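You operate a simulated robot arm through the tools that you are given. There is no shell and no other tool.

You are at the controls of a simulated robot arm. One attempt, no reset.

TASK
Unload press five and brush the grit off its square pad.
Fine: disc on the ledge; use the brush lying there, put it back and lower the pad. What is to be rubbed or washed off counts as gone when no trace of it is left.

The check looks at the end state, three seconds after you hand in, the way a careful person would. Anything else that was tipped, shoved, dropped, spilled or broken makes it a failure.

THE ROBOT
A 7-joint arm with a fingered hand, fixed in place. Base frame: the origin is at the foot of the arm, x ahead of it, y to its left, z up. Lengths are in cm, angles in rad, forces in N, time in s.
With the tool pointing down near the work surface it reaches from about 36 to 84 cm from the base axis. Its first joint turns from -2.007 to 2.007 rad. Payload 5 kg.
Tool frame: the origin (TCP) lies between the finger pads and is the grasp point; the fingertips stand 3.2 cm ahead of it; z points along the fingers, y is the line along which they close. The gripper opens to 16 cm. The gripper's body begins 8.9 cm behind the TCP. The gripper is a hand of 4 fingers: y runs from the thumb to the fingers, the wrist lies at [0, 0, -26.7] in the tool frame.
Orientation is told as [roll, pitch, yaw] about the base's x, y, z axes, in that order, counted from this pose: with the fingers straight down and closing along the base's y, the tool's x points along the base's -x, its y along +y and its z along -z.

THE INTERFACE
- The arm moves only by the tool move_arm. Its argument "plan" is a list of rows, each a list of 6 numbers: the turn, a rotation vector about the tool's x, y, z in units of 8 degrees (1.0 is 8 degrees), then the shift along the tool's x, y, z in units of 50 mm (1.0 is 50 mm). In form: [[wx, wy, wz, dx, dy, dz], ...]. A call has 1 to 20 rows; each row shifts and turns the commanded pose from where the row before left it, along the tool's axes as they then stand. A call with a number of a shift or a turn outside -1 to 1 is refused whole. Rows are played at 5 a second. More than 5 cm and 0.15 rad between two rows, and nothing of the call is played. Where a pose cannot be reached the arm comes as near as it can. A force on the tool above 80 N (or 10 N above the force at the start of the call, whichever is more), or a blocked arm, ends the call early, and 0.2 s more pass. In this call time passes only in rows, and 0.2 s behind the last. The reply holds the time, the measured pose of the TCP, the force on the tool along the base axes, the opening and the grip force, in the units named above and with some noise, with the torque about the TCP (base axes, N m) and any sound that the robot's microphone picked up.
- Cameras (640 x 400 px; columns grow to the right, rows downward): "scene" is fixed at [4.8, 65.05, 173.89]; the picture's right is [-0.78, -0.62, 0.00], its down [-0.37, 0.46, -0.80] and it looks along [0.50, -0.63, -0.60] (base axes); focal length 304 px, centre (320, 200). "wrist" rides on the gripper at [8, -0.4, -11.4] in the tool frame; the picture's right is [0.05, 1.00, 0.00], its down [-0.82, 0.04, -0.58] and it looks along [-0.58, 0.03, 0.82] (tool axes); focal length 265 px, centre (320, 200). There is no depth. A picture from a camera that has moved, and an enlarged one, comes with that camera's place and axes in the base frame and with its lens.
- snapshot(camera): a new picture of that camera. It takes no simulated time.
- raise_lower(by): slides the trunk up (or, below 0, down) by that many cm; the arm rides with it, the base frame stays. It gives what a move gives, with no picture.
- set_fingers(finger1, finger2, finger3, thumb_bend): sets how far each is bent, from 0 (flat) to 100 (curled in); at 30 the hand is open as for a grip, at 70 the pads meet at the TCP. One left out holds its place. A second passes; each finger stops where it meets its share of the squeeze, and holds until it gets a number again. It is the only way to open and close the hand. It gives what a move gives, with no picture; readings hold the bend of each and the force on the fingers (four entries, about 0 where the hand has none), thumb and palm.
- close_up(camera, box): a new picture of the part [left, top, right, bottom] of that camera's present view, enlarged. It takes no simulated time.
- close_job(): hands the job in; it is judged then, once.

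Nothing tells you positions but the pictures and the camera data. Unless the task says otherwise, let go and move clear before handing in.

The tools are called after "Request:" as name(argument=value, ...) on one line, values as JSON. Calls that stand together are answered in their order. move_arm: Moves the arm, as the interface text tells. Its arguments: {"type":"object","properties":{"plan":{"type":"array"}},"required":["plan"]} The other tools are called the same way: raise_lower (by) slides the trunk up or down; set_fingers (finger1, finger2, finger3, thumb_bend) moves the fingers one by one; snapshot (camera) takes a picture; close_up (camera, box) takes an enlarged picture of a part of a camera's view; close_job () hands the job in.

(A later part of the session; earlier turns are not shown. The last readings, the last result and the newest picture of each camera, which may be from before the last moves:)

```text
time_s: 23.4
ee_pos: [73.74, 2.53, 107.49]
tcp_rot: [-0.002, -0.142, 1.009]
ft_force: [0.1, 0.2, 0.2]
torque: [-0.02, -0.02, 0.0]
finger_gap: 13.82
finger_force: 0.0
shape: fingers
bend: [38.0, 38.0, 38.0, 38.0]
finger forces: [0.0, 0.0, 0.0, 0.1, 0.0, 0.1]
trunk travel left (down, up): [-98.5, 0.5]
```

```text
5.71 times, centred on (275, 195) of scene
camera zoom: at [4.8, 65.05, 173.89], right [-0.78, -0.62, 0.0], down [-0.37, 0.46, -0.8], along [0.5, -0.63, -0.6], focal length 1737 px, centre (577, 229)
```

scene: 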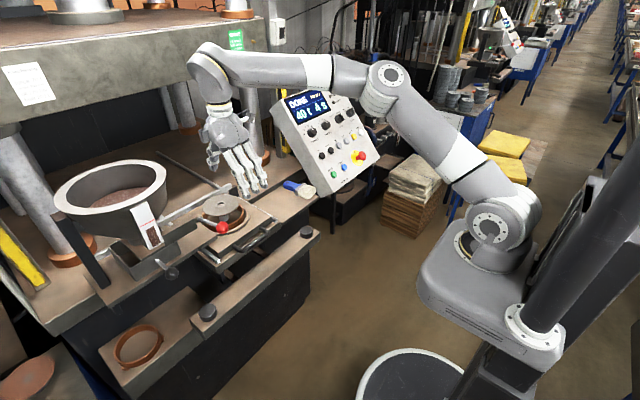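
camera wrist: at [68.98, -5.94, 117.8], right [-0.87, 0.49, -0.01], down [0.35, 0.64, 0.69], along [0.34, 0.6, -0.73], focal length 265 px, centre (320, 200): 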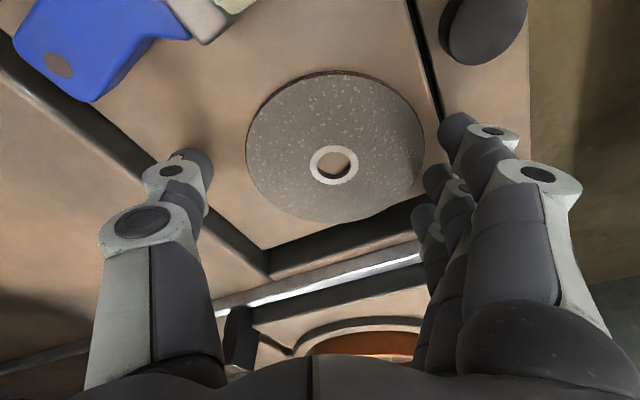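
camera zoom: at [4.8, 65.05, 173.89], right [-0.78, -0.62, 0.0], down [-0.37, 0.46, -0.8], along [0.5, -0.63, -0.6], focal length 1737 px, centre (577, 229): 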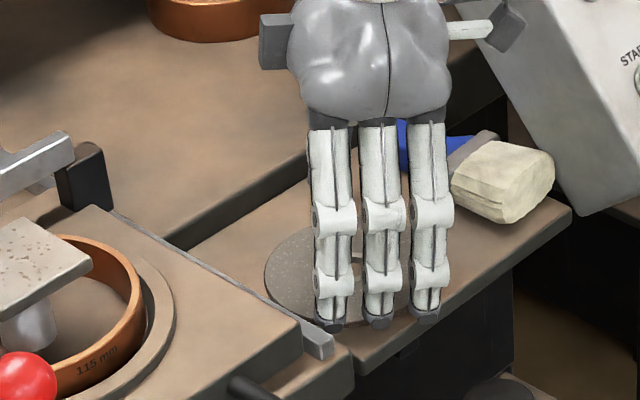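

The disc lies flat on the ledge. I lift clear, square the hand up and look at the brush.

Request:
move_arm(plan=[[0, 0, 0, -0.113, 0, -0.792], [0, 0, 0, -0.113, 0, -0.792], [0, 0, 0, -0.113, 0, -0.792], [0, 1, 0, 0, 0, 0], [0, 0, 1, 0.0, 0, 0], [0, 0, 1, 0, 0, 0], [0, 0, 1, 0, 0, 0], [0, 0, 1, 0, 0, 0], [0, 0, 1, 0, 0, 0], [0, 0, 1, 0, 0, 0], [0, 0, 1, 0, 0, 0], [0, 0, 0.225, 0, 0, 0], [0, 0, 0, 0, -0.7, 0], [0, 0, 0, 0, -0.7, 0], [0, 0, 0, 0.8, 0, 0], [0, 0, 0, 0, 0, 0]])

Request:
snapshot(camera="wrist")

Request:
snapshot(camera="scene")

```text
time_s: 26.8
ee_pos: [69.74, -4.34, 119.57]
tcp_rot: [0.001, 0.0, 0.0]
ft_force: [0.0, 6.1, -0.8]
torque: [0.2, 0.04, -0.03]
finger_gap: 13.24
finger_force: 2.6
shape: fingers
bend: [38.0, 38.0, 38.0, 40.0]
finger forces: [0.1, 0.0, 0.1, 0.0, 5.8, 0.1]
trunk travel left (down, up): [-98.5, 0.5]
```

```text
taken
camera wrist: at [61.76, -4.84, 131.02], right [-0.05, 1.0, 0.0], down [0.82, 0.04, 0.58], along [0.58, 0.03, -0.82], focal length 265 px, centre (320, 200)
```

wrist: 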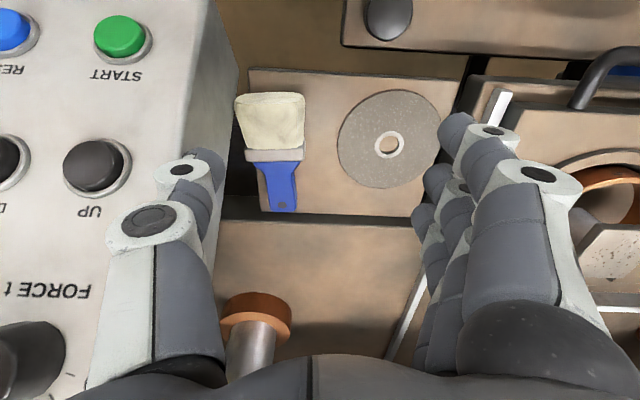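

```text
taken
```

scene: 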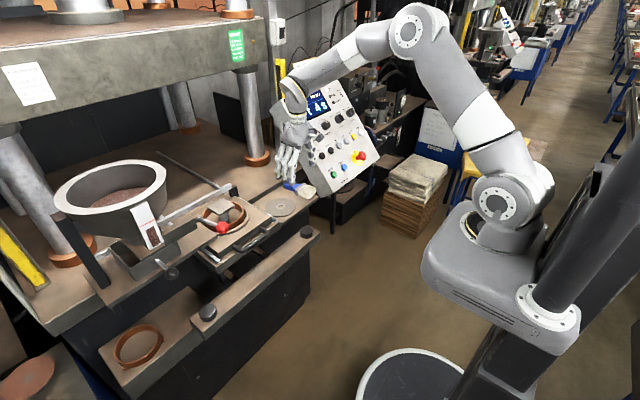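

The thumb is touching the panel's side, so I back off to the left at once.

Request:
move_arm(plan=[[0, 0, 0, 0, 0.5, 0], [0, 0, 0, 0, 0.2, 0], [0, 0, 0, 0, 0, 0]])

Request:
snapshot(camera="wrist")

Request:
close_up(camera="wrist", box=[160, 60, 420, 230])

Request:
close_up(camera="scene", box=[260, 80, 400, 220])

```text
time_s: 27.6
ee_pos: [69.67, -1.07, 119.46]
tcp_rot: [0.001, -0.001, -0.001]
ft_force: [-0.1, -0.3, 0.1]
torque: [-0.01, 0.03, -0.01]
finger_gap: 13.87
finger_force: 0.1
shape: fingers
bend: [38.0, 38.0, 38.0, 38.0]
finger forces: [0.0, 0.0, 0.0, 0.0, 0.0, 0.0]
trunk travel left (down, up): [-98.5, 0.5]
```

```text
taken
camera wrist: at [61.76, -1.57, 131.06], right [-0.05, 1.0, 0.0], down [0.81, 0.04, 0.58], along [0.58, 0.03, -0.82], focal length 265 px, centre (320, 200)
```

wrist: 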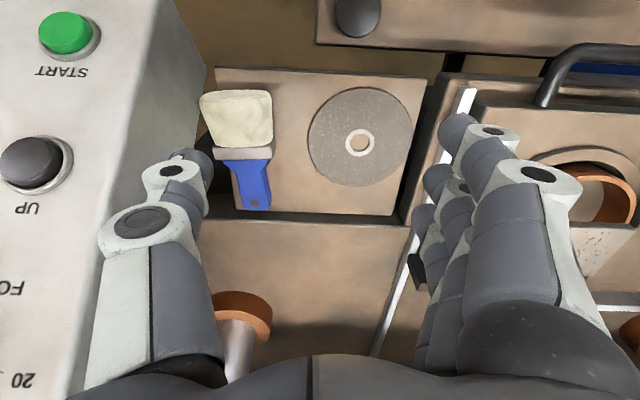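

```text
2.35 times, centred on (290, 145) of wrist
camera zoom: at [61.76, -1.57, 131.06], right [-0.05, 1.0, 0.0], down [0.81, 0.04, 0.58], along [0.58, 0.03, -0.82], focal length 624 px, centre (391, 329)
```

zoom: 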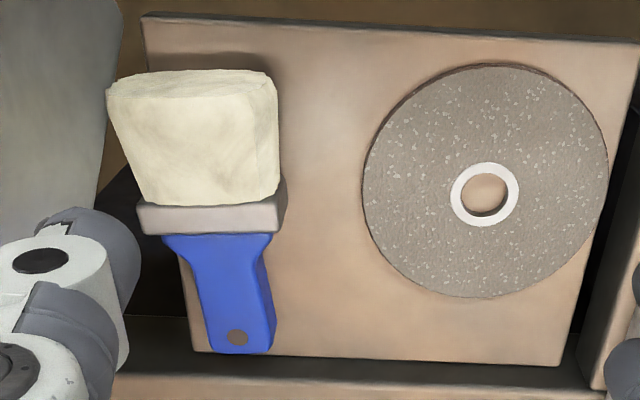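

```text
2.86 times, centred on (330, 150) of scene
camera zoom: at [4.8, 65.05, 173.89], right [-0.78, -0.62, 0.0], down [-0.37, 0.46, -0.8], along [0.5, -0.63, -0.6], focal length 869 px, centre (291, 343)
```

zoom: 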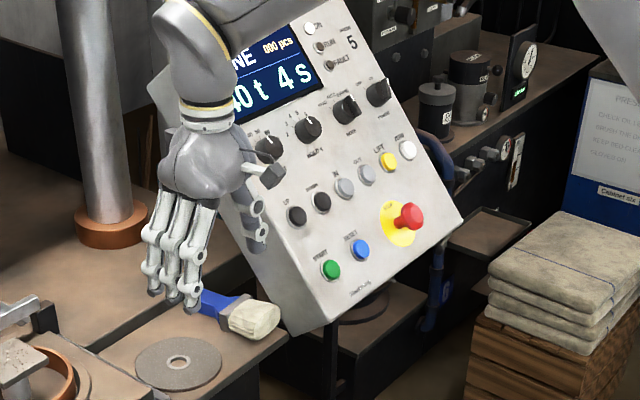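

The panel's side at y≈-12.7 leaves little room beside the brush handle. I'll test how the hand looks with the fingers curled and only the thumb extended.

Request:
set_fingers(finger1=100, finger2=100, finger3=100, thumb_bend=45)

Request:
snapshot(camera="wrist")

Request:
close_up(camera="scene", box=[250, 100, 350, 200])

```text
time_s: 28.6
ee_pos: [69.84, -0.99, 119.36]
tcp_rot: [0.002, -0.001, 0.001]
ft_force: [0.0, 0.1, 0.2]
torque: [0.0, -0.03, -0.03]
finger_gap: 6.58
finger_force: 0.0
shape: fingers
bend: [100.0, 100.0, 100.0, 45.0]
finger forces: [0.0, 0.1, 0.0, 0.0, 0.0, 0.0]
trunk travel left (down, up): [-98.5, 0.5]
```

```text
taken
camera wrist: at [61.75, -1.52, 131.07], right [-0.05, 1.0, 0.0], down [0.81, 0.04, 0.58], along [0.58, 0.03, -0.82], focal length 265 px, centre (320, 200)
```

wrist: 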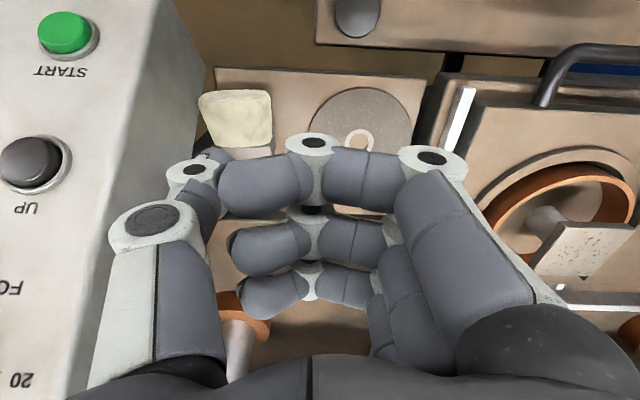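

```text
4.00 times, centred on (300, 150) of scene
camera zoom: at [4.8, 65.05, 173.89], right [-0.78, -0.62, 0.0], down [-0.37, 0.46, -0.8], along [0.5, -0.63, -0.6], focal length 1216 px, centre (400, 400)
```

zoom: 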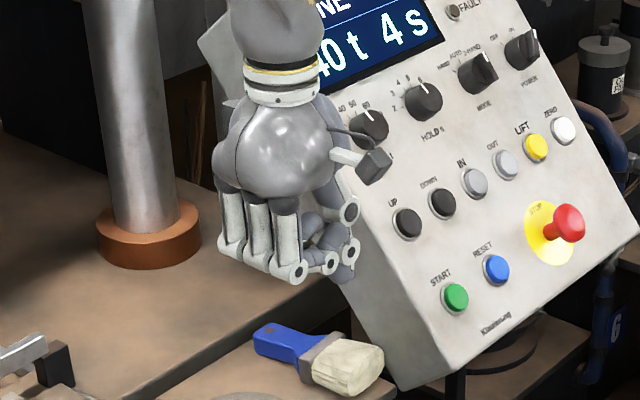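

The panel labels are now readable (LIFT, STOP and so on), and curling the fingers past centre shifts the grip away from the panel. I set an offset grip with the thumb wide and the fingers near centre, lean the hand 8° away from the panel and move above the handle.

Request:
set_fingers(finger1=68, finger2=68, finger3=68, thumb_bend=44)

Request:
move_arm(plan=[[1, 0, 0, 0, 0, 0], [0, 0, 0, -0.6, -0.166, 0.353], [0, 0, 0, -0.6, -0.166, 0.353], [0, 0, 0, -0.6, -0.166, 0.353], [0, 0, 0, 0, 0, 0]])

Request:
snapshot(camera="wrist")

Request:
close_up(camera="scene", box=[240, 110, 340, 210])

```text
time_s: 29.6
ee_pos: [69.83, -1.07, 119.57]
tcp_rot: [0.003, -0.003, 0.0]
ft_force: [-0.1, 0.0, 0.3]
torque: [0.02, 0.01, 0.0]
finger_gap: 6.87
finger_force: 0.0
shape: fingers
bend: [68.0, 68.0, 68.0, 44.0]
finger forces: [0.0, 0.1, 0.0, 0.0, 0.0, 0.1]
trunk travel left (down, up): [-98.5, 0.5]
```

```text
time_s: 30.8
ee_pos: [78.58, -4.15, 114.72]
tcp_rot: [-0.138, -0.004, -0.001]
ft_force: [0.5, 0.3, 0.4]
torque: [-0.02, -0.01, 0.01]
finger_gap: 6.91
finger_force: 0.0
shape: fingers
bend: [68.0, 68.0, 68.0, 44.0]
finger forces: [0.0, 0.1, 0.0, 0.1, 0.1, 0.0]
trunk travel left (down, up): [-98.5, 0.5]
```

```text
taken
camera wrist: at [70.58, -3.07, 126.11], right [-0.05, 0.99, -0.14], down [0.81, 0.12, 0.57], along [0.58, -0.08, -0.81], focal length 265 px, centre (320, 200)
```

wrist: 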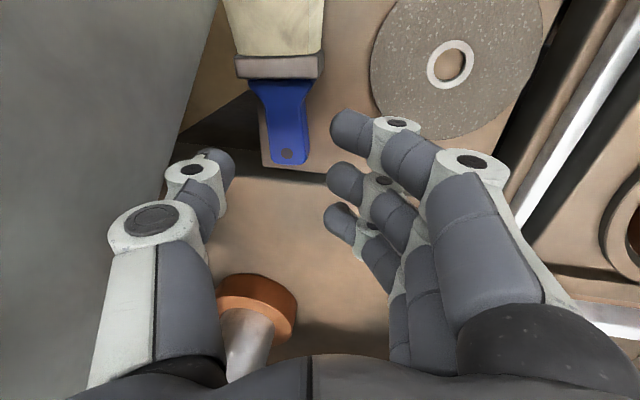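

```text
4.00 times, centred on (290, 160) of scene
camera zoom: at [4.8, 65.05, 173.89], right [-0.78, -0.62, 0.0], down [-0.37, 0.46, -0.8], along [0.5, -0.63, -0.6], focal length 1216 px, centre (440, 360)
```

zoom: 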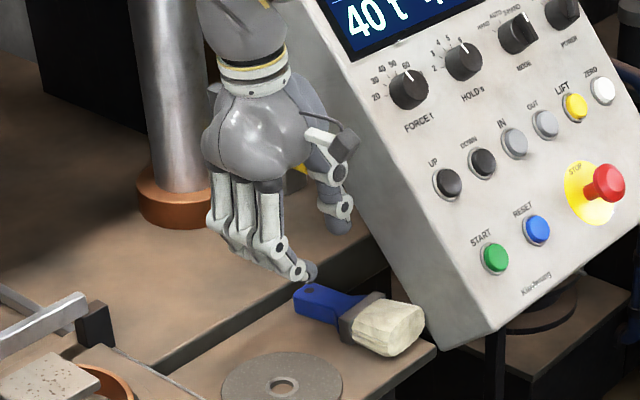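

The handle sits between the thumb and fingers. I descend along the hand axis.

Request:
move_arm(plan=[[0, 0, 0, 0, 0, 0.43], [0, 0, 0, 0, 0, 0.43], [0, 0, 0, 0, 0, 0.43], [0, 0, 0, 0, 0, 0]])

Request:
snapshot(camera="wrist")

Request:
close_up(camera="scene", box=[255, 140, 325, 210])

```text
time_s: 31.8
ee_pos: [78.83, -5.13, 108.19]
tcp_rot: [-0.139, -0.003, 0.0]
ft_force: [-0.2, 0.5, -0.2]
torque: [0.03, -0.02, 0.0]
finger_gap: 6.9
finger_force: 0.0
shape: fingers
bend: [68.0, 68.0, 68.0, 44.0]
finger forces: [0.1, 0.1, 0.0, 0.0, 0.0, 0.1]
trunk travel left (down, up): [-98.5, 0.5]
```

```text
taken
camera wrist: at [70.66, -4.02, 119.62], right [-0.05, 0.99, -0.14], down [0.81, 0.12, 0.57], along [0.58, -0.08, -0.81], focal length 265 px, centre (320, 200)
```

wrist: 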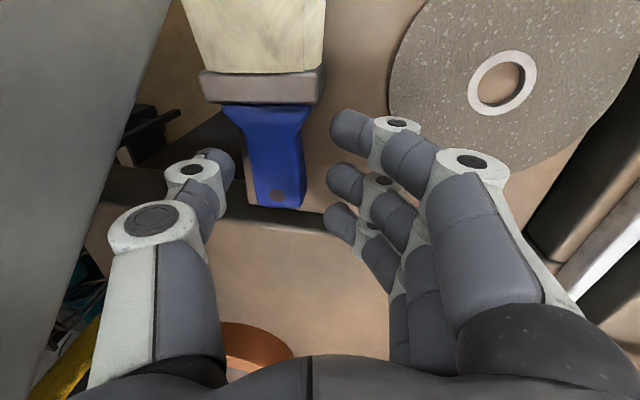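

```text
5.71 times, centred on (290, 175) of scene
camera zoom: at [4.8, 65.05, 173.89], right [-0.78, -0.62, 0.0], down [-0.37, 0.46, -0.8], along [0.5, -0.63, -0.6], focal length 1737 px, centre (491, 343)
```

zoom: 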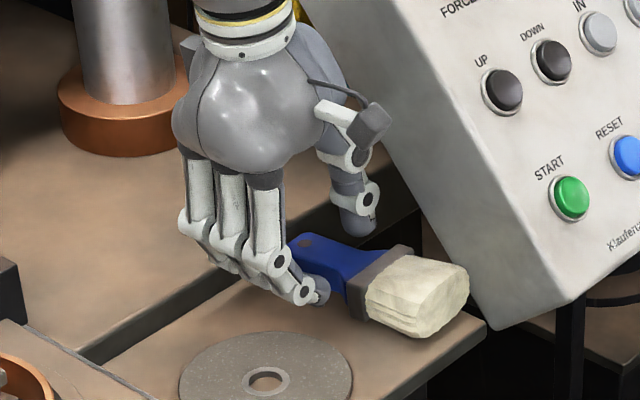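

Request:
move_arm(plan=[[0, 0, 0, 0, 0, 0.07], [0, 0, 0, 0, 0, 0.07], [0, 0, 0, 0, 0, 0]])

Request:
close_up(camera="scene", box=[265, 155, 315, 205])

Request:
close_up(camera="wrist", box=[140, 60, 440, 260])

```text
time_s: 32.6
ee_pos: [78.71, -5.24, 107.45]
tcp_rot: [-0.139, -0.001, 0.0]
ft_force: [-0.3, 0.3, 0.9]
torque: [0.01, 0.02, -0.01]
finger_gap: 6.9
finger_force: 0.1
shape: fingers
bend: [68.0, 68.0, 68.0, 44.0]
finger forces: [0.0, 0.1, 0.1, 0.0, 0.0, 0.0]
trunk travel left (down, up): [-98.5, 0.5]
```

```text
8.00 times, centred on (290, 180) of scene
camera zoom: at [4.8, 65.05, 173.89], right [-0.78, -0.62, 0.0], down [-0.37, 0.46, -0.8], along [0.5, -0.63, -0.6], focal length 2432 px, centre (560, 360)
```

zoom: 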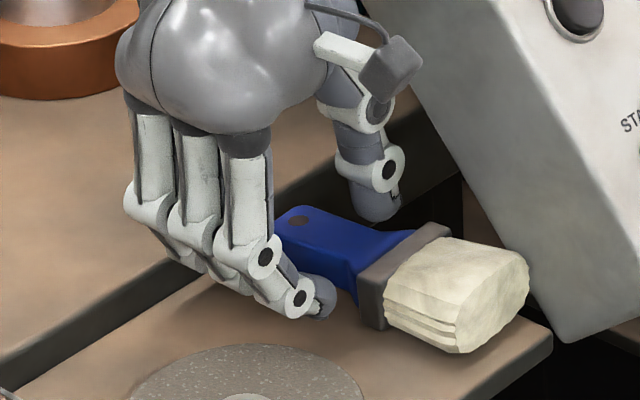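

```text
2.00 times, centred on (290, 160) of wrist
camera zoom: at [70.68, -4.11, 118.95], right [-0.05, 0.99, -0.14], down [0.81, 0.12, 0.57], along [0.58, -0.08, -0.81], focal length 531 px, centre (380, 280)
```

zoom: 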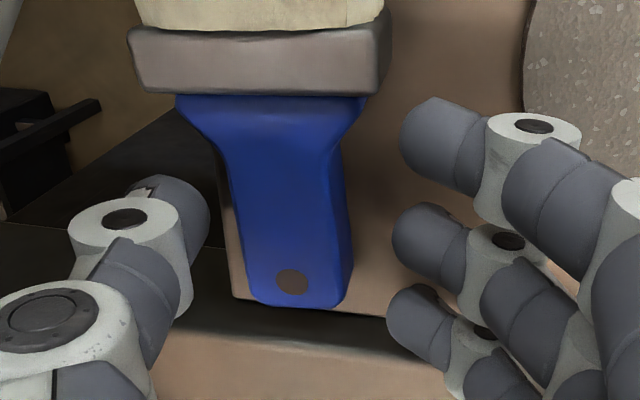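

Request:
move_arm(plan=[[0, 0, 0, 0, 0, 0.05], [0, 0, 0, 0, 0, 0.05], [0, 0, 0, 0, 0, 0.05], [0, 0, 0, 0, 0, 0]])

Request:
close_up(camera="scene", box=[265, 155, 315, 205])

Request:
close_up(camera="wrist", box=[140, 60, 440, 260])

```text
time_s: 33.6
ee_pos: [78.69, -5.3, 106.6]
tcp_rot: [-0.138, -0.003, -0.001]
ft_force: [-0.1, 0.2, 0.4]
torque: [-0.02, -0.02, 0.0]
finger_gap: 6.89
finger_force: 0.1
shape: fingers
bend: [68.0, 68.0, 68.0, 44.0]
finger forces: [0.0, 0.1, 0.1, 0.0, 0.1, 0.0]
trunk travel left (down, up): [-98.5, 0.5]
```

```text
8.00 times, centred on (290, 180) of scene
camera zoom: at [4.8, 65.05, 173.89], right [-0.78, -0.62, 0.0], down [-0.37, 0.46, -0.8], along [0.5, -0.63, -0.6], focal length 2432 px, centre (560, 360)
```

zoom: 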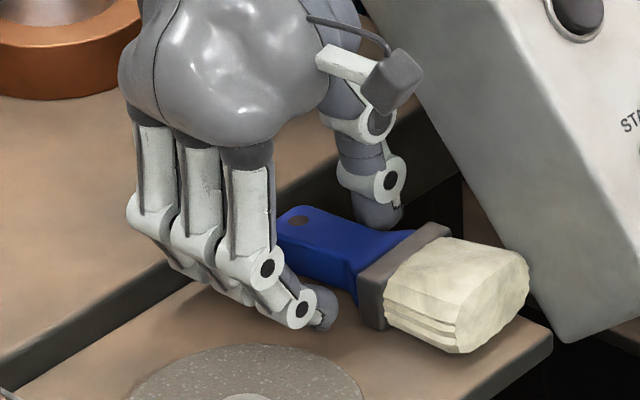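

```text
2.00 times, centred on (290, 160) of wrist
camera zoom: at [70.71, -4.23, 118.24], right [-0.05, 0.99, -0.14], down [0.81, 0.12, 0.57], along [0.58, -0.08, -0.81], focal length 531 px, centre (380, 280)
```

zoom: 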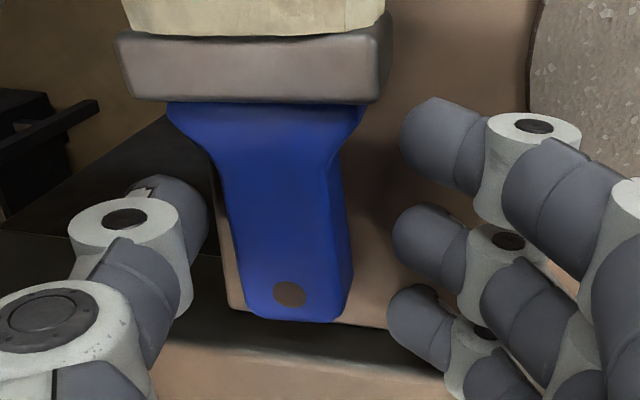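

Request:
move_arm(plan=[[0, 0, 0, 0, 0, 0.05], [0, 0, 0, 0, 0, 0.05], [0, 0, 0, 0, 0, 0]])

Request:
close_up(camera="scene", box=[265, 155, 315, 205])

Request:
close_up(camera="wrist", box=[140, 60, 440, 260])

```text
time_s: 34.4
ee_pos: [78.89, -5.09, 106.45]
tcp_rot: [-0.139, -0.007, 0.003]
ft_force: [1.7, 4.2, 16.3]
torque: [0.3, 0.1, -0.09]
finger_gap: 6.81
finger_force: 8.5
shape: fingers
bend: [70.0, 69.0, 69.0, 44.0]
finger forces: [7.4, 5.3, 3.5, 0.0, 0.0, 0.1]
trunk travel left (down, up): [-98.5, 0.5]
```

```text
8.00 times, centred on (290, 180) of scene
camera zoom: at [4.8, 65.05, 173.89], right [-0.78, -0.62, 0.0], down [-0.37, 0.46, -0.8], along [0.5, -0.63, -0.6], focal length 2432 px, centre (560, 360)
```

zoom: 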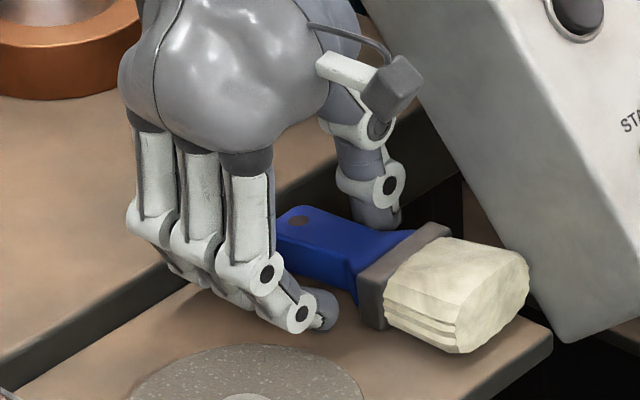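

```text
2.00 times, centred on (290, 160) of wrist
camera zoom: at [70.65, -4.13, 117.96], right [-0.05, 0.99, -0.14], down [0.81, 0.12, 0.57], along [0.58, -0.08, -0.81], focal length 531 px, centre (380, 280)
```

zoom: 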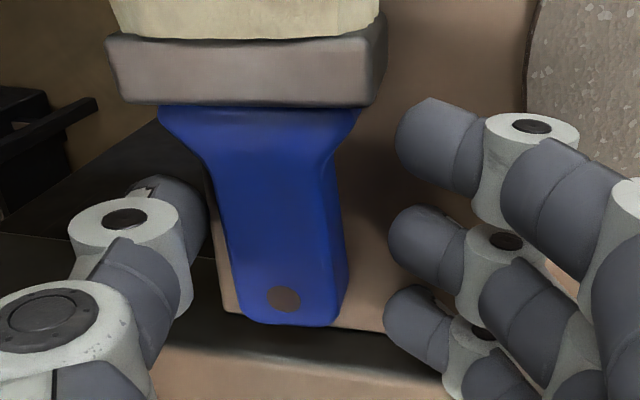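

The fingertips just touched the ledge. I raise a few millimetres and close around the handle in stages.

Request:
move_arm(plan=[[0, 0, 0, 0, 0, -0.06], [0, 0, 0, 0, 0, 0]])

Request:
set_fingers(finger1=74, finger2=74, finger3=74, thumb_bend=48)

Request:
close_up(camera="scene", box=[265, 155, 315, 205])

Request:
close_up(camera="wrist", box=[140, 60, 440, 260])

```text
time_s: 35.0
ee_pos: [78.66, -5.31, 106.54]
tcp_rot: [-0.139, -0.001, 0.0]
ft_force: [1.1, 1.2, 6.3]
torque: [0.1, -0.01, -0.02]
finger_gap: 6.86
finger_force: 3.5
shape: fingers
bend: [69.0, 69.0, 69.0, 44.0]
finger forces: [2.4, 2.3, 2.2, 0.0, 0.0, 0.0]
trunk travel left (down, up): [-98.5, 0.5]
```

```text
time_s: 36.0
ee_pos: [78.68, -5.39, 106.6]
tcp_rot: [-0.138, -0.002, 0.002]
ft_force: [0.2, 0.7, 0.1]
torque: [0.02, 0.04, -0.02]
finger_gap: 5.24
finger_force: 0.1
shape: fingers
bend: [74.0, 74.0, 74.0, 48.0]
finger forces: [0.1, 0.1, 0.0, 0.0, 0.2, 0.0]
trunk travel left (down, up): [-98.5, 0.5]
```

```text
8.00 times, centred on (290, 180) of scene
camera zoom: at [4.8, 65.05, 173.89], right [-0.78, -0.62, 0.0], down [-0.37, 0.46, -0.8], along [0.5, -0.63, -0.6], focal length 2432 px, centre (560, 360)
```

zoom: 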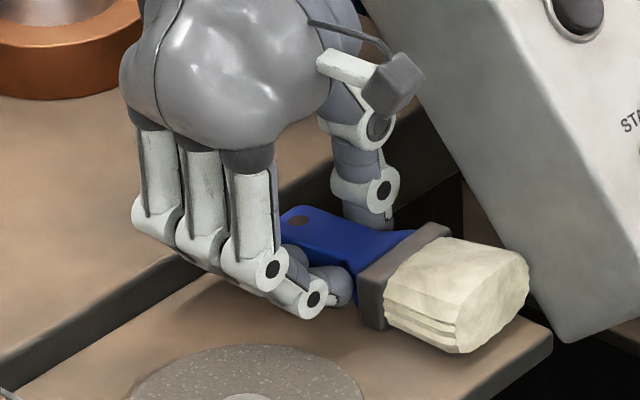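

```text
2.00 times, centred on (290, 160) of wrist
camera zoom: at [70.69, -4.25, 118.05], right [-0.05, 0.99, -0.14], down [0.81, 0.12, 0.57], along [0.58, -0.08, -0.81], focal length 531 px, centre (380, 280)
```

zoom: 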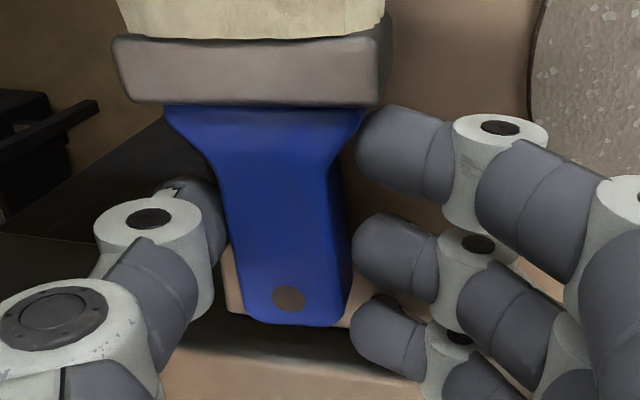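

Request:
set_fingers(finger1=80, finger2=80, finger3=80, thumb_bend=53)

Request:
close_up(camera="scene", box=[265, 155, 315, 205])

Request:
close_up(camera="wrist", box=[140, 60, 440, 260])

```text
time_s: 37.0
ee_pos: [78.67, -5.32, 106.6]
tcp_rot: [-0.138, -0.002, 0.003]
ft_force: [0.1, -0.5, 1.1]
torque: [-0.16, 0.04, 0.03]
finger_gap: 4.57
finger_force: 7.9
shape: fingers
bend: [79.0, 79.0, 79.0, 51.0]
finger forces: [2.0, 2.6, 3.4, 0.0, 8.6, 0.0]
trunk travel left (down, up): [-98.5, 0.5]
```

```text
8.00 times, centred on (290, 180) of scene
camera zoom: at [4.8, 65.05, 173.89], right [-0.78, -0.62, 0.0], down [-0.37, 0.46, -0.8], along [0.5, -0.63, -0.6], focal length 2432 px, centre (560, 360)
```

zoom: 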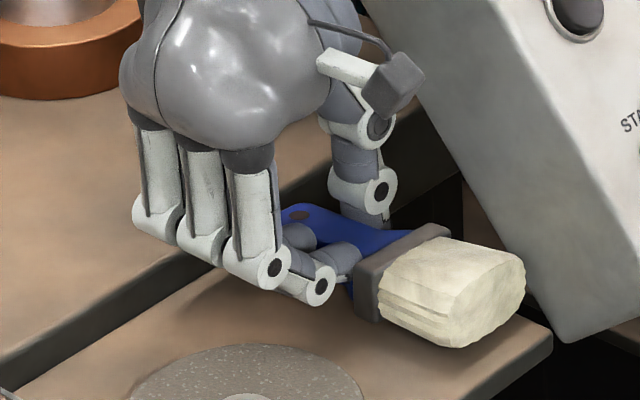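

```text
2.00 times, centred on (290, 160) of wrist
camera zoom: at [70.69, -4.25, 118.07], right [-0.05, 0.99, -0.14], down [0.81, 0.12, 0.57], along [0.58, -0.08, -0.81], focal length 531 px, centre (380, 280)
```

zoom: 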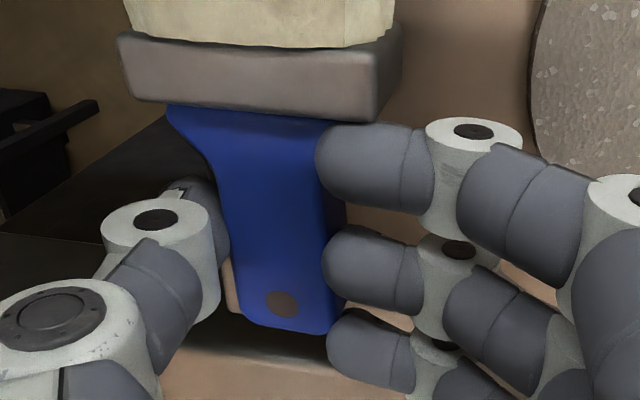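

Request:
set_fingers(finger1=84, finger2=84, finger3=84, thumb_bend=58)

Request:
close_up(camera="scene", box=[265, 155, 315, 205])

Request:
close_up(camera="wrist", box=[140, 60, 440, 260])

```text
time_s: 38.0
ee_pos: [78.65, -5.34, 106.63]
tcp_rot: [-0.138, -0.002, 0.0]
ft_force: [1.1, -0.4, 2.9]
torque: [-0.17, 0.05, 0.09]
finger_gap: 4.78
finger_force: 19.5
shape: fingers
bend: [83.0, 82.0, 82.0, 52.0]
finger forces: [7.6, 6.0, 6.3, 0.1, 19.2, 0.0]
trunk travel left (down, up): [-98.5, 0.5]
```

```text
8.00 times, centred on (290, 180) of scene
camera zoom: at [4.8, 65.05, 173.89], right [-0.78, -0.62, 0.0], down [-0.37, 0.46, -0.8], along [0.5, -0.63, -0.6], focal length 2432 px, centre (560, 360)
```

zoom: 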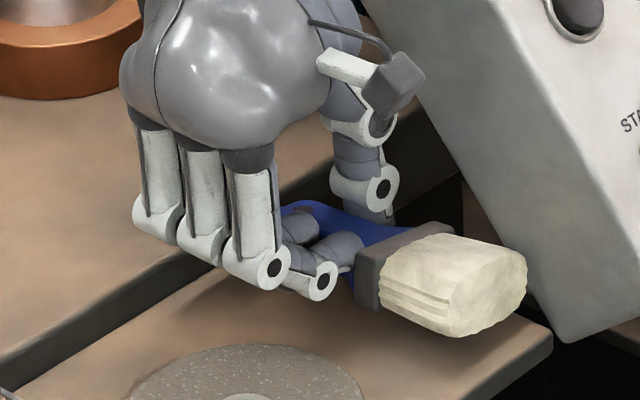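

```text
2.00 times, centred on (290, 160) of wrist
camera zoom: at [70.69, -4.25, 118.07], right [-0.05, 0.99, -0.14], down [0.81, 0.12, 0.57], along [0.58, -0.08, -0.81], focal length 531 px, centre (380, 280)
```

zoom: 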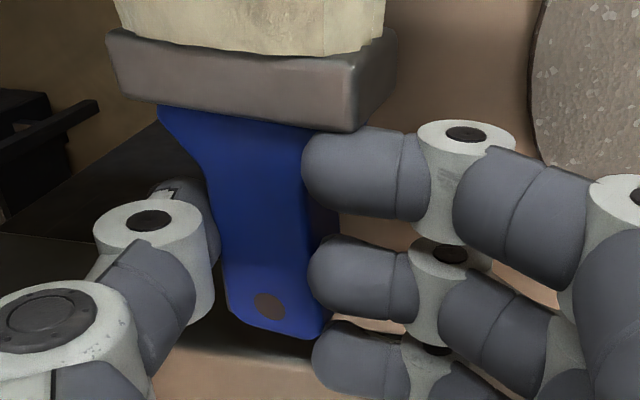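

The grip reads about 19 N per side, and the brush has rolled slightly in it. I lift a little and check.

Request:
move_arm(plan=[[0, 0, 0, 0, 0, -0.1], [0, 0, 0, 0, 0, -0.1], [0, 0, 0, 0, 0, -0.1], [0, 0, 0, 0, 0, 0]])

Request:
close_up(camera="scene", box=[265, 155, 315, 205])

Request:
close_up(camera="wrist", box=[140, 60, 440, 260])

```text
time_s: 39.0
ee_pos: [78.64, -5.21, 108.14]
tcp_rot: [-0.139, 0.001, 0.0]
ft_force: [-0.5, -0.4, -1.2]
torque: [0.07, -0.07, 0.02]
finger_gap: 4.79
finger_force: 19.4
shape: fingers
bend: [83.0, 83.0, 83.0, 52.0]
finger forces: [7.2, 6.2, 7.5, 0.1, 18.7, 0.0]
trunk travel left (down, up): [-98.5, 0.5]
```

```text
8.00 times, centred on (290, 180) of scene
camera zoom: at [4.8, 65.05, 173.89], right [-0.78, -0.62, 0.0], down [-0.37, 0.46, -0.8], along [0.5, -0.63, -0.6], focal length 2432 px, centre (560, 360)
```

zoom: 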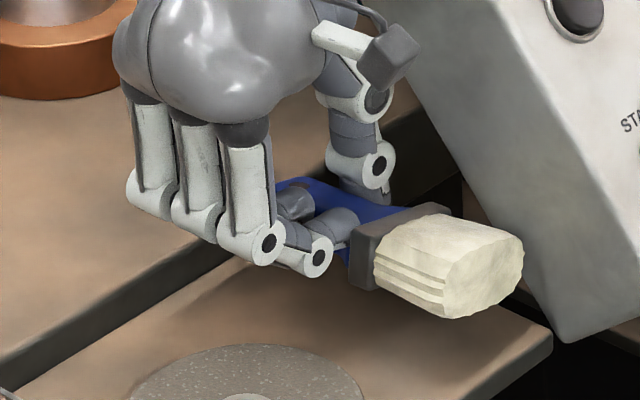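

```text
2.00 times, centred on (290, 160) of wrist
camera zoom: at [70.7, -4.05, 119.55], right [-0.05, 0.99, -0.14], down [0.81, 0.12, 0.57], along [0.58, -0.08, -0.81], focal length 531 px, centre (380, 280)
```

zoom: 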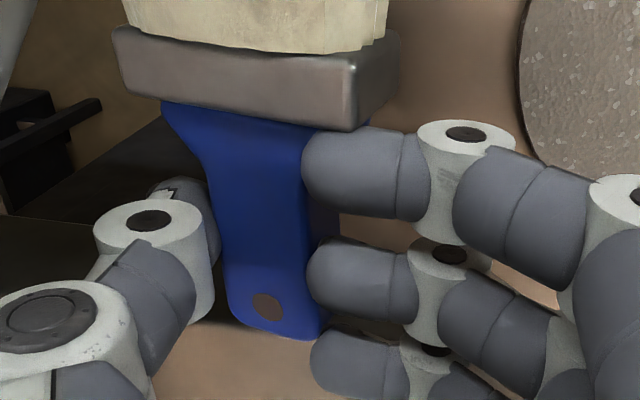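

The brush is lifted and held. I raise it away from the panel and look it over.

Request:
move_arm(plan=[[0, 0, 0, 0, 0, -0.6], [0, 0, 0, 0, 0, -0.6], [0, 0, 0, 0.2, 0.5, -0.4], [0, 0, 0, 0.2, 0.5, -0.4], [0, 0, 0, 0, 0, 0]])

Request:
snapshot(camera="wrist")

Request:
close_up(camera="scene", box=[220, 110, 320, 210])

Request:
close_up(camera="scene", box=[195, 190, 255, 250])

```text
time_s: 40.2
ee_pos: [76.73, 1.18, 117.29]
tcp_rot: [-0.139, 0.0, 0.0]
ft_force: [0.8, 0.0, -1.4]
torque: [0.07, -0.04, 0.01]
finger_gap: 4.78
finger_force: 19.9
shape: fingers
bend: [83.0, 83.0, 83.0, 52.0]
finger forces: [7.4, 6.3, 7.5, 0.0, 18.7, 0.0]
trunk travel left (down, up): [-98.5, 0.5]
```

```text
taken
camera wrist: at [68.79, 2.24, 128.84], right [-0.05, 0.99, -0.14], down [0.81, 0.12, 0.57], along [0.58, -0.08, -0.81], focal length 265 px, centre (320, 200)
```

wrist: 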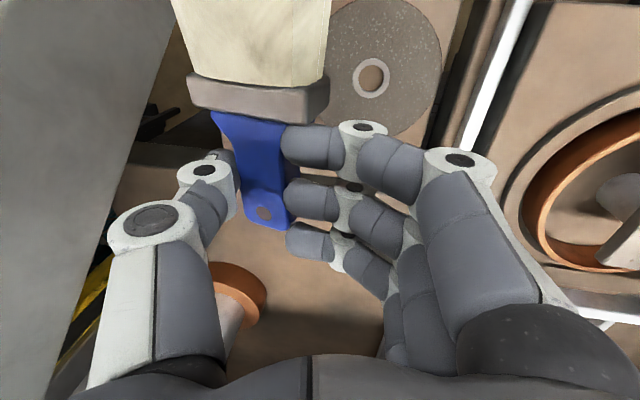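

```text
4.00 times, centred on (270, 160) of scene
camera zoom: at [4.8, 65.05, 173.89], right [-0.78, -0.62, 0.0], down [-0.37, 0.46, -0.8], along [0.5, -0.63, -0.6], focal length 1216 px, centre (520, 360)
```

zoom: 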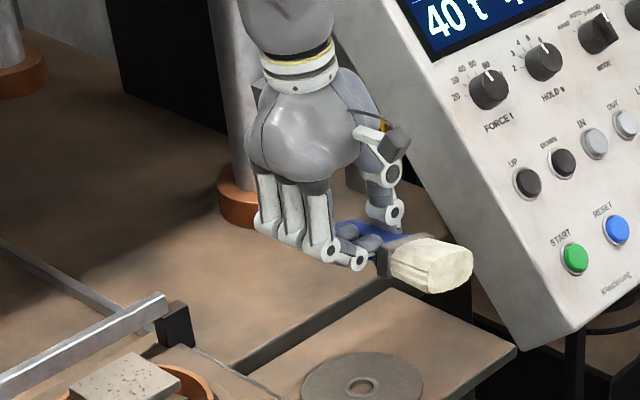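

```text
6.67 times, centred on (225, 220) of scene
camera zoom: at [4.8, 65.05, 173.89], right [-0.78, -0.62, 0.0], down [-0.37, 0.46, -0.8], along [0.5, -0.63, -0.6], focal length 2027 px, centre (953, 67)
```

zoom: 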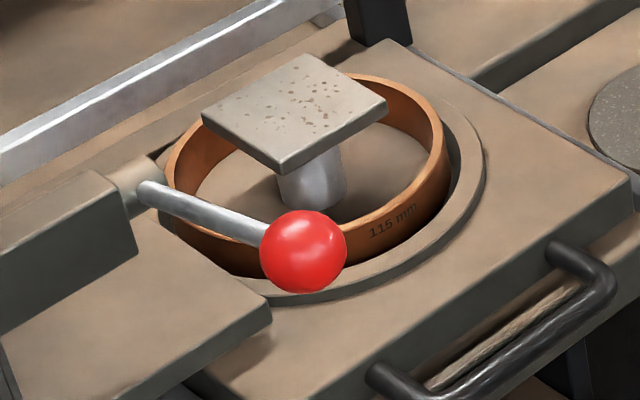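

Request:
close_up(camera="scene", box=[275, 155, 325, 205])

Request:
close_up(camera="wrist", box=[160, 0, 400, 250])

```text
8.00 times, centred on (300, 180) of scene
camera zoom: at [4.8, 65.05, 173.89], right [-0.78, -0.62, 0.0], down [-0.37, 0.46, -0.8], along [0.5, -0.63, -0.6], focal length 2432 px, centre (480, 360)
```

zoom: 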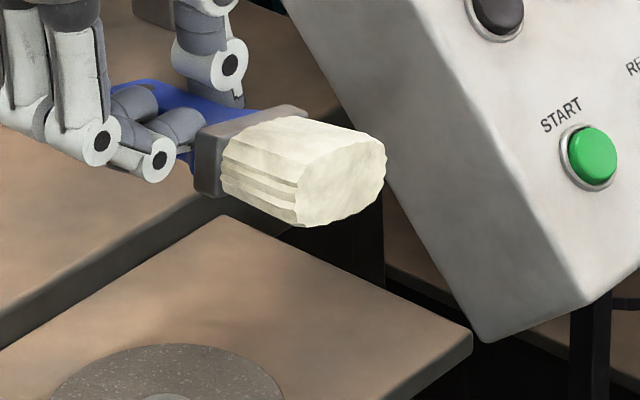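

```text
1.60 times, centred on (280, 125) of wrist
camera zoom: at [68.79, 2.24, 128.84], right [-0.05, 0.99, -0.14], down [0.81, 0.12, 0.57], along [0.58, -0.08, -0.81], focal length 425 px, centre (384, 320)
```

zoom: 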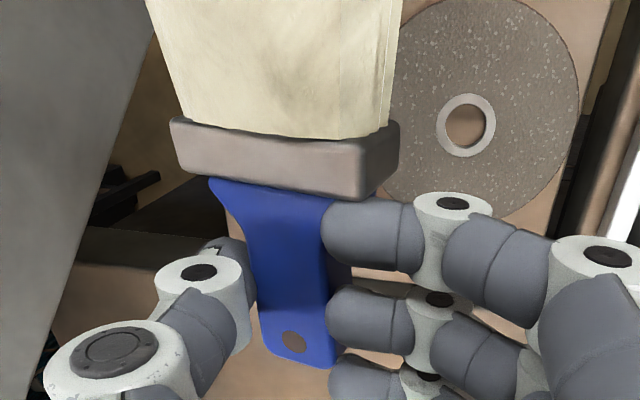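

The brush is rolled about 11° in the grip. I'll lean the hand 11° further to level the bristles, then pitch about 48° so the bristle tip points down toward me.

Request:
move_arm(plan=[[0, 0, 0, 0.3, 0, -0.6], [0, 0, 0, 0.3, 0, -0.6], [1, 0, 0, 0, 0, 0], [0.375, 0, 0, 0, 0, 0], [0, -0.946, 0.326, 0, 0, 0], [0, -0.946, 0.326, 0, 0, 0], [0, -0.946, 0.326, 0, 0, 0], [0, -0.946, 0.326, 0, 0, 0], [0, -0.946, 0.326, 0, 0, 0], [0, -0.946, 0.326, 0, 0, 0], [0, 0, 0, 0, 0, 0]])

Request:
snapshot(camera="wrist")

Request:
close_up(camera="scene", box=[230, 110, 330, 210])

Request:
snapshot(camera="scene")

```text
time_s: 42.6
ee_pos: [73.05, 1.57, 122.14]
tcp_rot: [-0.323, -0.793, -0.014]
ft_force: [0.2, 0.4, -0.9]
torque: [0.05, -0.03, 0.04]
finger_gap: 4.78
finger_force: 19.2
shape: fingers
bend: [83.0, 83.0, 83.0, 52.0]
finger forces: [6.8, 6.0, 6.9, 0.0, 18.0, 0.0]
out of reach, approached as far as the arm can: row 10
trunk travel left (down, up): [-98.5, 0.5]
```

```text
taken
camera wrist: at [59.71, 4.97, 124.24], right [0.2, 0.94, -0.26], down [0.2, 0.22, 0.96], along [0.96, -0.25, -0.14], focal length 265 px, centre (320, 200)
```

wrist: 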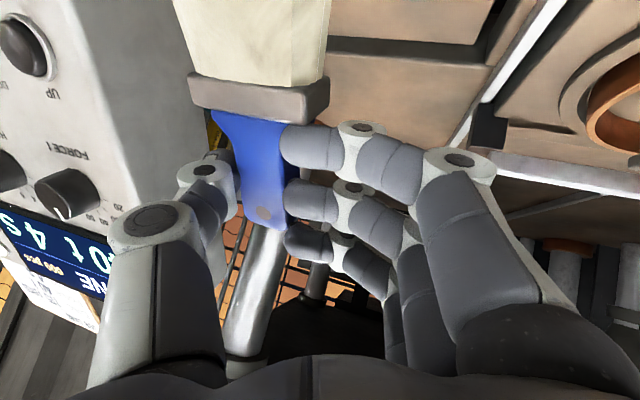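

```text
4.00 times, centred on (280, 160) of scene
camera zoom: at [4.8, 65.05, 173.89], right [-0.78, -0.62, 0.0], down [-0.37, 0.46, -0.8], along [0.5, -0.63, -0.6], focal length 1216 px, centre (480, 360)
```

zoom: 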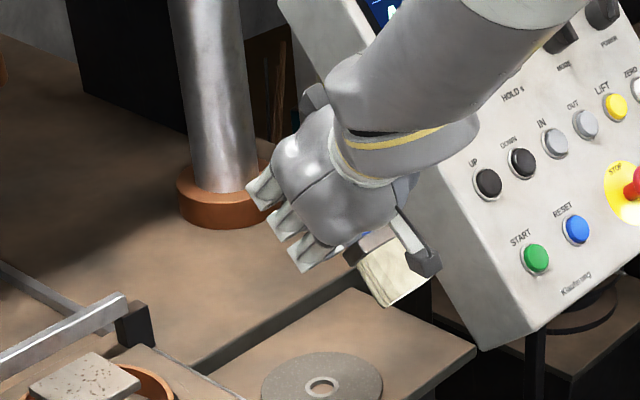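

```text
taken
```

scene: 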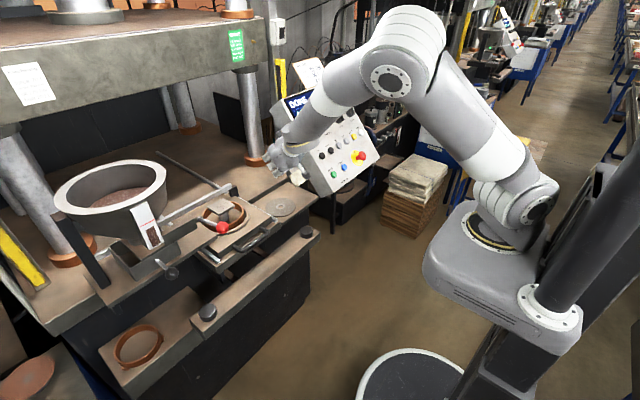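

Request:
close_up(camera="scene", box=[280, 160, 330, 200])

Request:
close_up(camera="wrist", box=[140, 0, 360, 140])

```text
10.00 times, centred on (305, 180) of scene
camera zoom: at [4.8, 65.05, 173.89], right [-0.78, -0.62, 0.0], down [-0.37, 0.46, -0.8], along [0.5, -0.63, -0.6], focal length 3040 px, centre (470, 400)
```

zoom: 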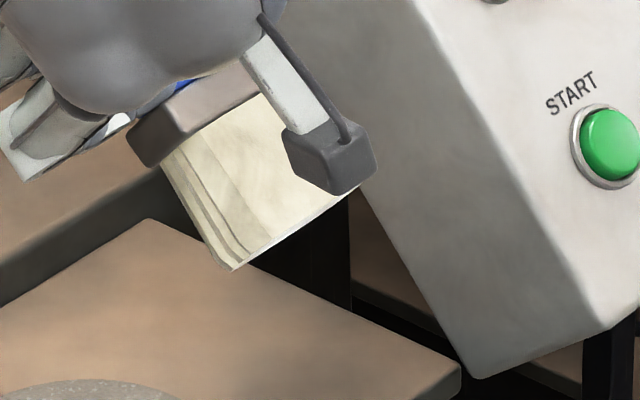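

```text
2.86 times, centred on (250, 70) of wrist
camera zoom: at [59.71, 4.97, 124.24], right [0.2, 0.94, -0.26], down [0.2, 0.22, 0.96], along [0.96, -0.25, -0.14], focal length 758 px, centre (520, 571)
```

zoom: 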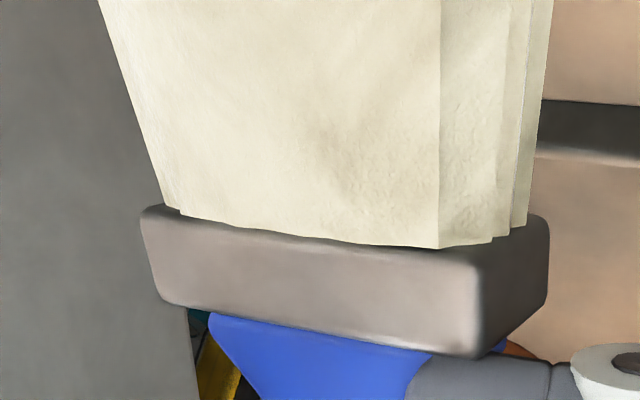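

Request:
move_arm(plan=[[0.8, 0, 0, 0, 0, 0], [0, 0, 0, 0, 0, 0]])

Request:
close_up(camera="scene", box=[280, 160, 330, 200])

```text
time_s: 43.2
ee_pos: [73.76, 1.84, 123.2]
tcp_rot: [-0.439, -0.841, -0.005]
ft_force: [-0.5, -1.8, -1.0]
torque: [0.06, -0.02, 0.05]
finger_gap: 4.75
finger_force: 18.8
shape: fingers
bend: [83.0, 83.0, 83.0, 52.0]
finger forces: [6.6, 6.1, 6.8, 0.0, 17.8, 0.0]
trunk travel left (down, up): [-98.5, 0.5]
```

```text
10.00 times, centred on (305, 180) of scene
camera zoom: at [4.8, 65.05, 173.89], right [-0.78, -0.62, 0.0], down [-0.37, 0.46, -0.8], along [0.5, -0.63, -0.6], focal length 3040 px, centre (470, 400)
```

zoom: 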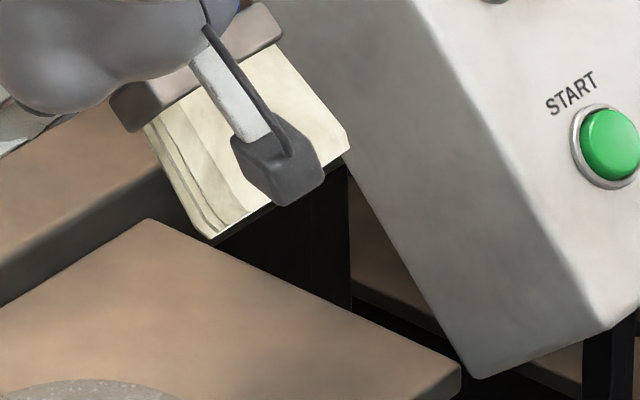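

The bristles are now close to level and pointing down. I carry the brush over the pad at a safe height.

Request:
move_arm(plan=[[0, 0, 0, -0.566, -0.215, -0.46], [0, 0, 0, -0.14, 0.86, -0.231], [0, 0, 0, -0.14, 0.86, -0.231], [0, 0, 0, -0.14, 0.86, -0.231], [0, 0, 0, -0.14, 0.86, -0.231], [0, 0, 0, -0.14, 0.86, -0.231], [0, 0, 0, -0.14, 0.86, -0.231], [0, 0, 0, 0, 0, 0]])

Request:
snapshot(camera="wrist")

Request:
close_up(camera="scene", box=[170, 140, 270, 240])

```text
time_s: 45.0
ee_pos: [79.93, 28.21, 127.05]
tcp_rot: [-0.44, -0.841, -0.003]
ft_force: [0.5, 0.2, -1.0]
torque: [0.04, -0.01, 0.05]
finger_gap: 4.76
finger_force: 18.6
shape: fingers
bend: [83.0, 83.0, 83.0, 52.0]
finger forces: [7.1, 5.7, 6.5, 0.0, 17.5, 0.1]
trunk travel left (down, up): [-98.5, 0.5]
```

```text
taken
camera wrist: at [66.89, 32.64, 128.29], right [0.29, 0.9, -0.32], down [0.17, 0.28, 0.94], along [0.94, -0.32, -0.07], focal length 265 px, centre (320, 200)
```

wrist: 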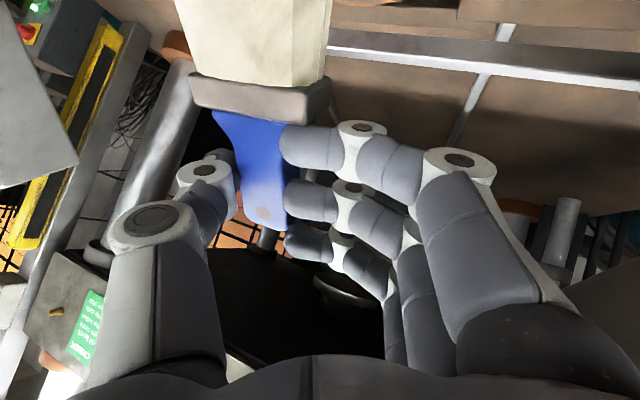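

```text
4.00 times, centred on (220, 190) of scene
camera zoom: at [4.8, 65.05, 173.89], right [-0.78, -0.62, 0.0], down [-0.37, 0.46, -0.8], along [0.5, -0.63, -0.6], focal length 1216 px, centre (720, 240)
```

zoom: 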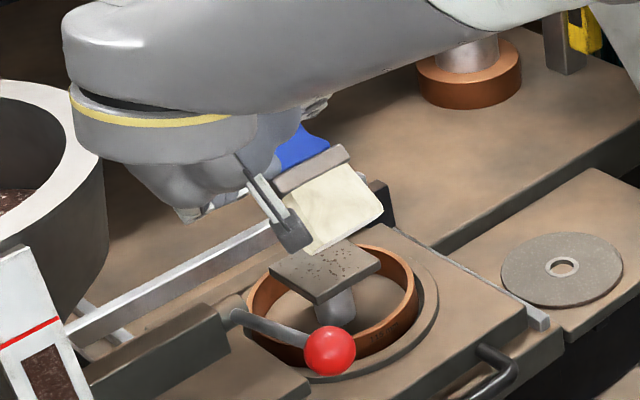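

The bristles hang right over the pad. I lower toward contact in small steps while watching the force.

Request:
move_arm(plan=[[0, 0, 0, 0.153, 0.144, 0.306], [0, 0, 0, 0.153, 0.144, 0.306], [0, 0, 0, 0, 0, 0]])

Request:
close_up(camera="scene", box=[195, 170, 255, 230])

```text
time_s: 45.8
ee_pos: [81.46, 28.34, 123.74]
tcp_rot: [-0.44, -0.84, -0.002]
ft_force: [-0.8, 0.2, -0.7]
torque: [0.04, -0.01, -0.02]
finger_gap: 4.77
finger_force: 18.9
shape: fingers
bend: [83.0, 83.0, 83.0, 52.0]
finger forces: [7.1, 5.9, 6.6, 0.0, 17.6, 0.0]
trunk travel left (down, up): [-98.5, 0.5]
```

```text
6.67 times, centred on (225, 200) of scene
camera zoom: at [4.8, 65.05, 173.89], right [-0.78, -0.62, 0.0], down [-0.37, 0.46, -0.8], along [0.5, -0.63, -0.6], focal length 2027 px, centre (953, 200)
```

zoom: 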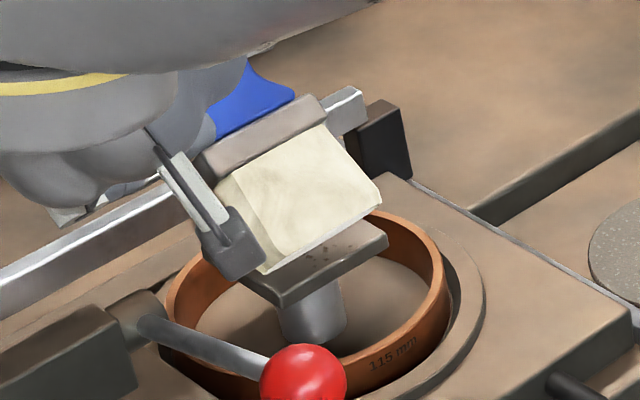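

Request:
move_arm(plan=[[0, 0, 0, 0.0447, 0.017, 0.0362], [0, 0, 0, 0.0447, 0.017, 0.0362], [0, 0, 0, 0, 0, 0]])

Request:
close_up(camera="scene", box=[205, 190, 245, 220])

```text
time_s: 46.6
ee_pos: [81.6, 28.4, 123.02]
tcp_rot: [-0.441, -0.84, -0.003]
ft_force: [-0.5, 0.5, -1.0]
torque: [0.06, -0.03, 0.0]
finger_gap: 4.77
finger_force: 18.7
shape: fingers
bend: [83.0, 83.0, 83.0, 52.0]
finger forces: [7.1, 5.7, 6.7, 0.0, 17.5, 0.0]
trunk travel left (down, up): [-98.5, 0.5]
```

```text
13.33 times, centred on (225, 205) of scene
camera zoom: at [4.8, 65.05, 173.89], right [-0.78, -0.62, 0.0], down [-0.37, 0.46, -0.8], along [0.5, -0.63, -0.6], focal length 4054 px, centre (1587, 133)
```

zoom: 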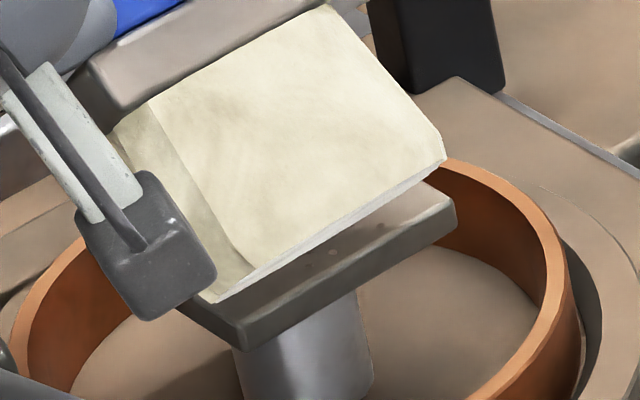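

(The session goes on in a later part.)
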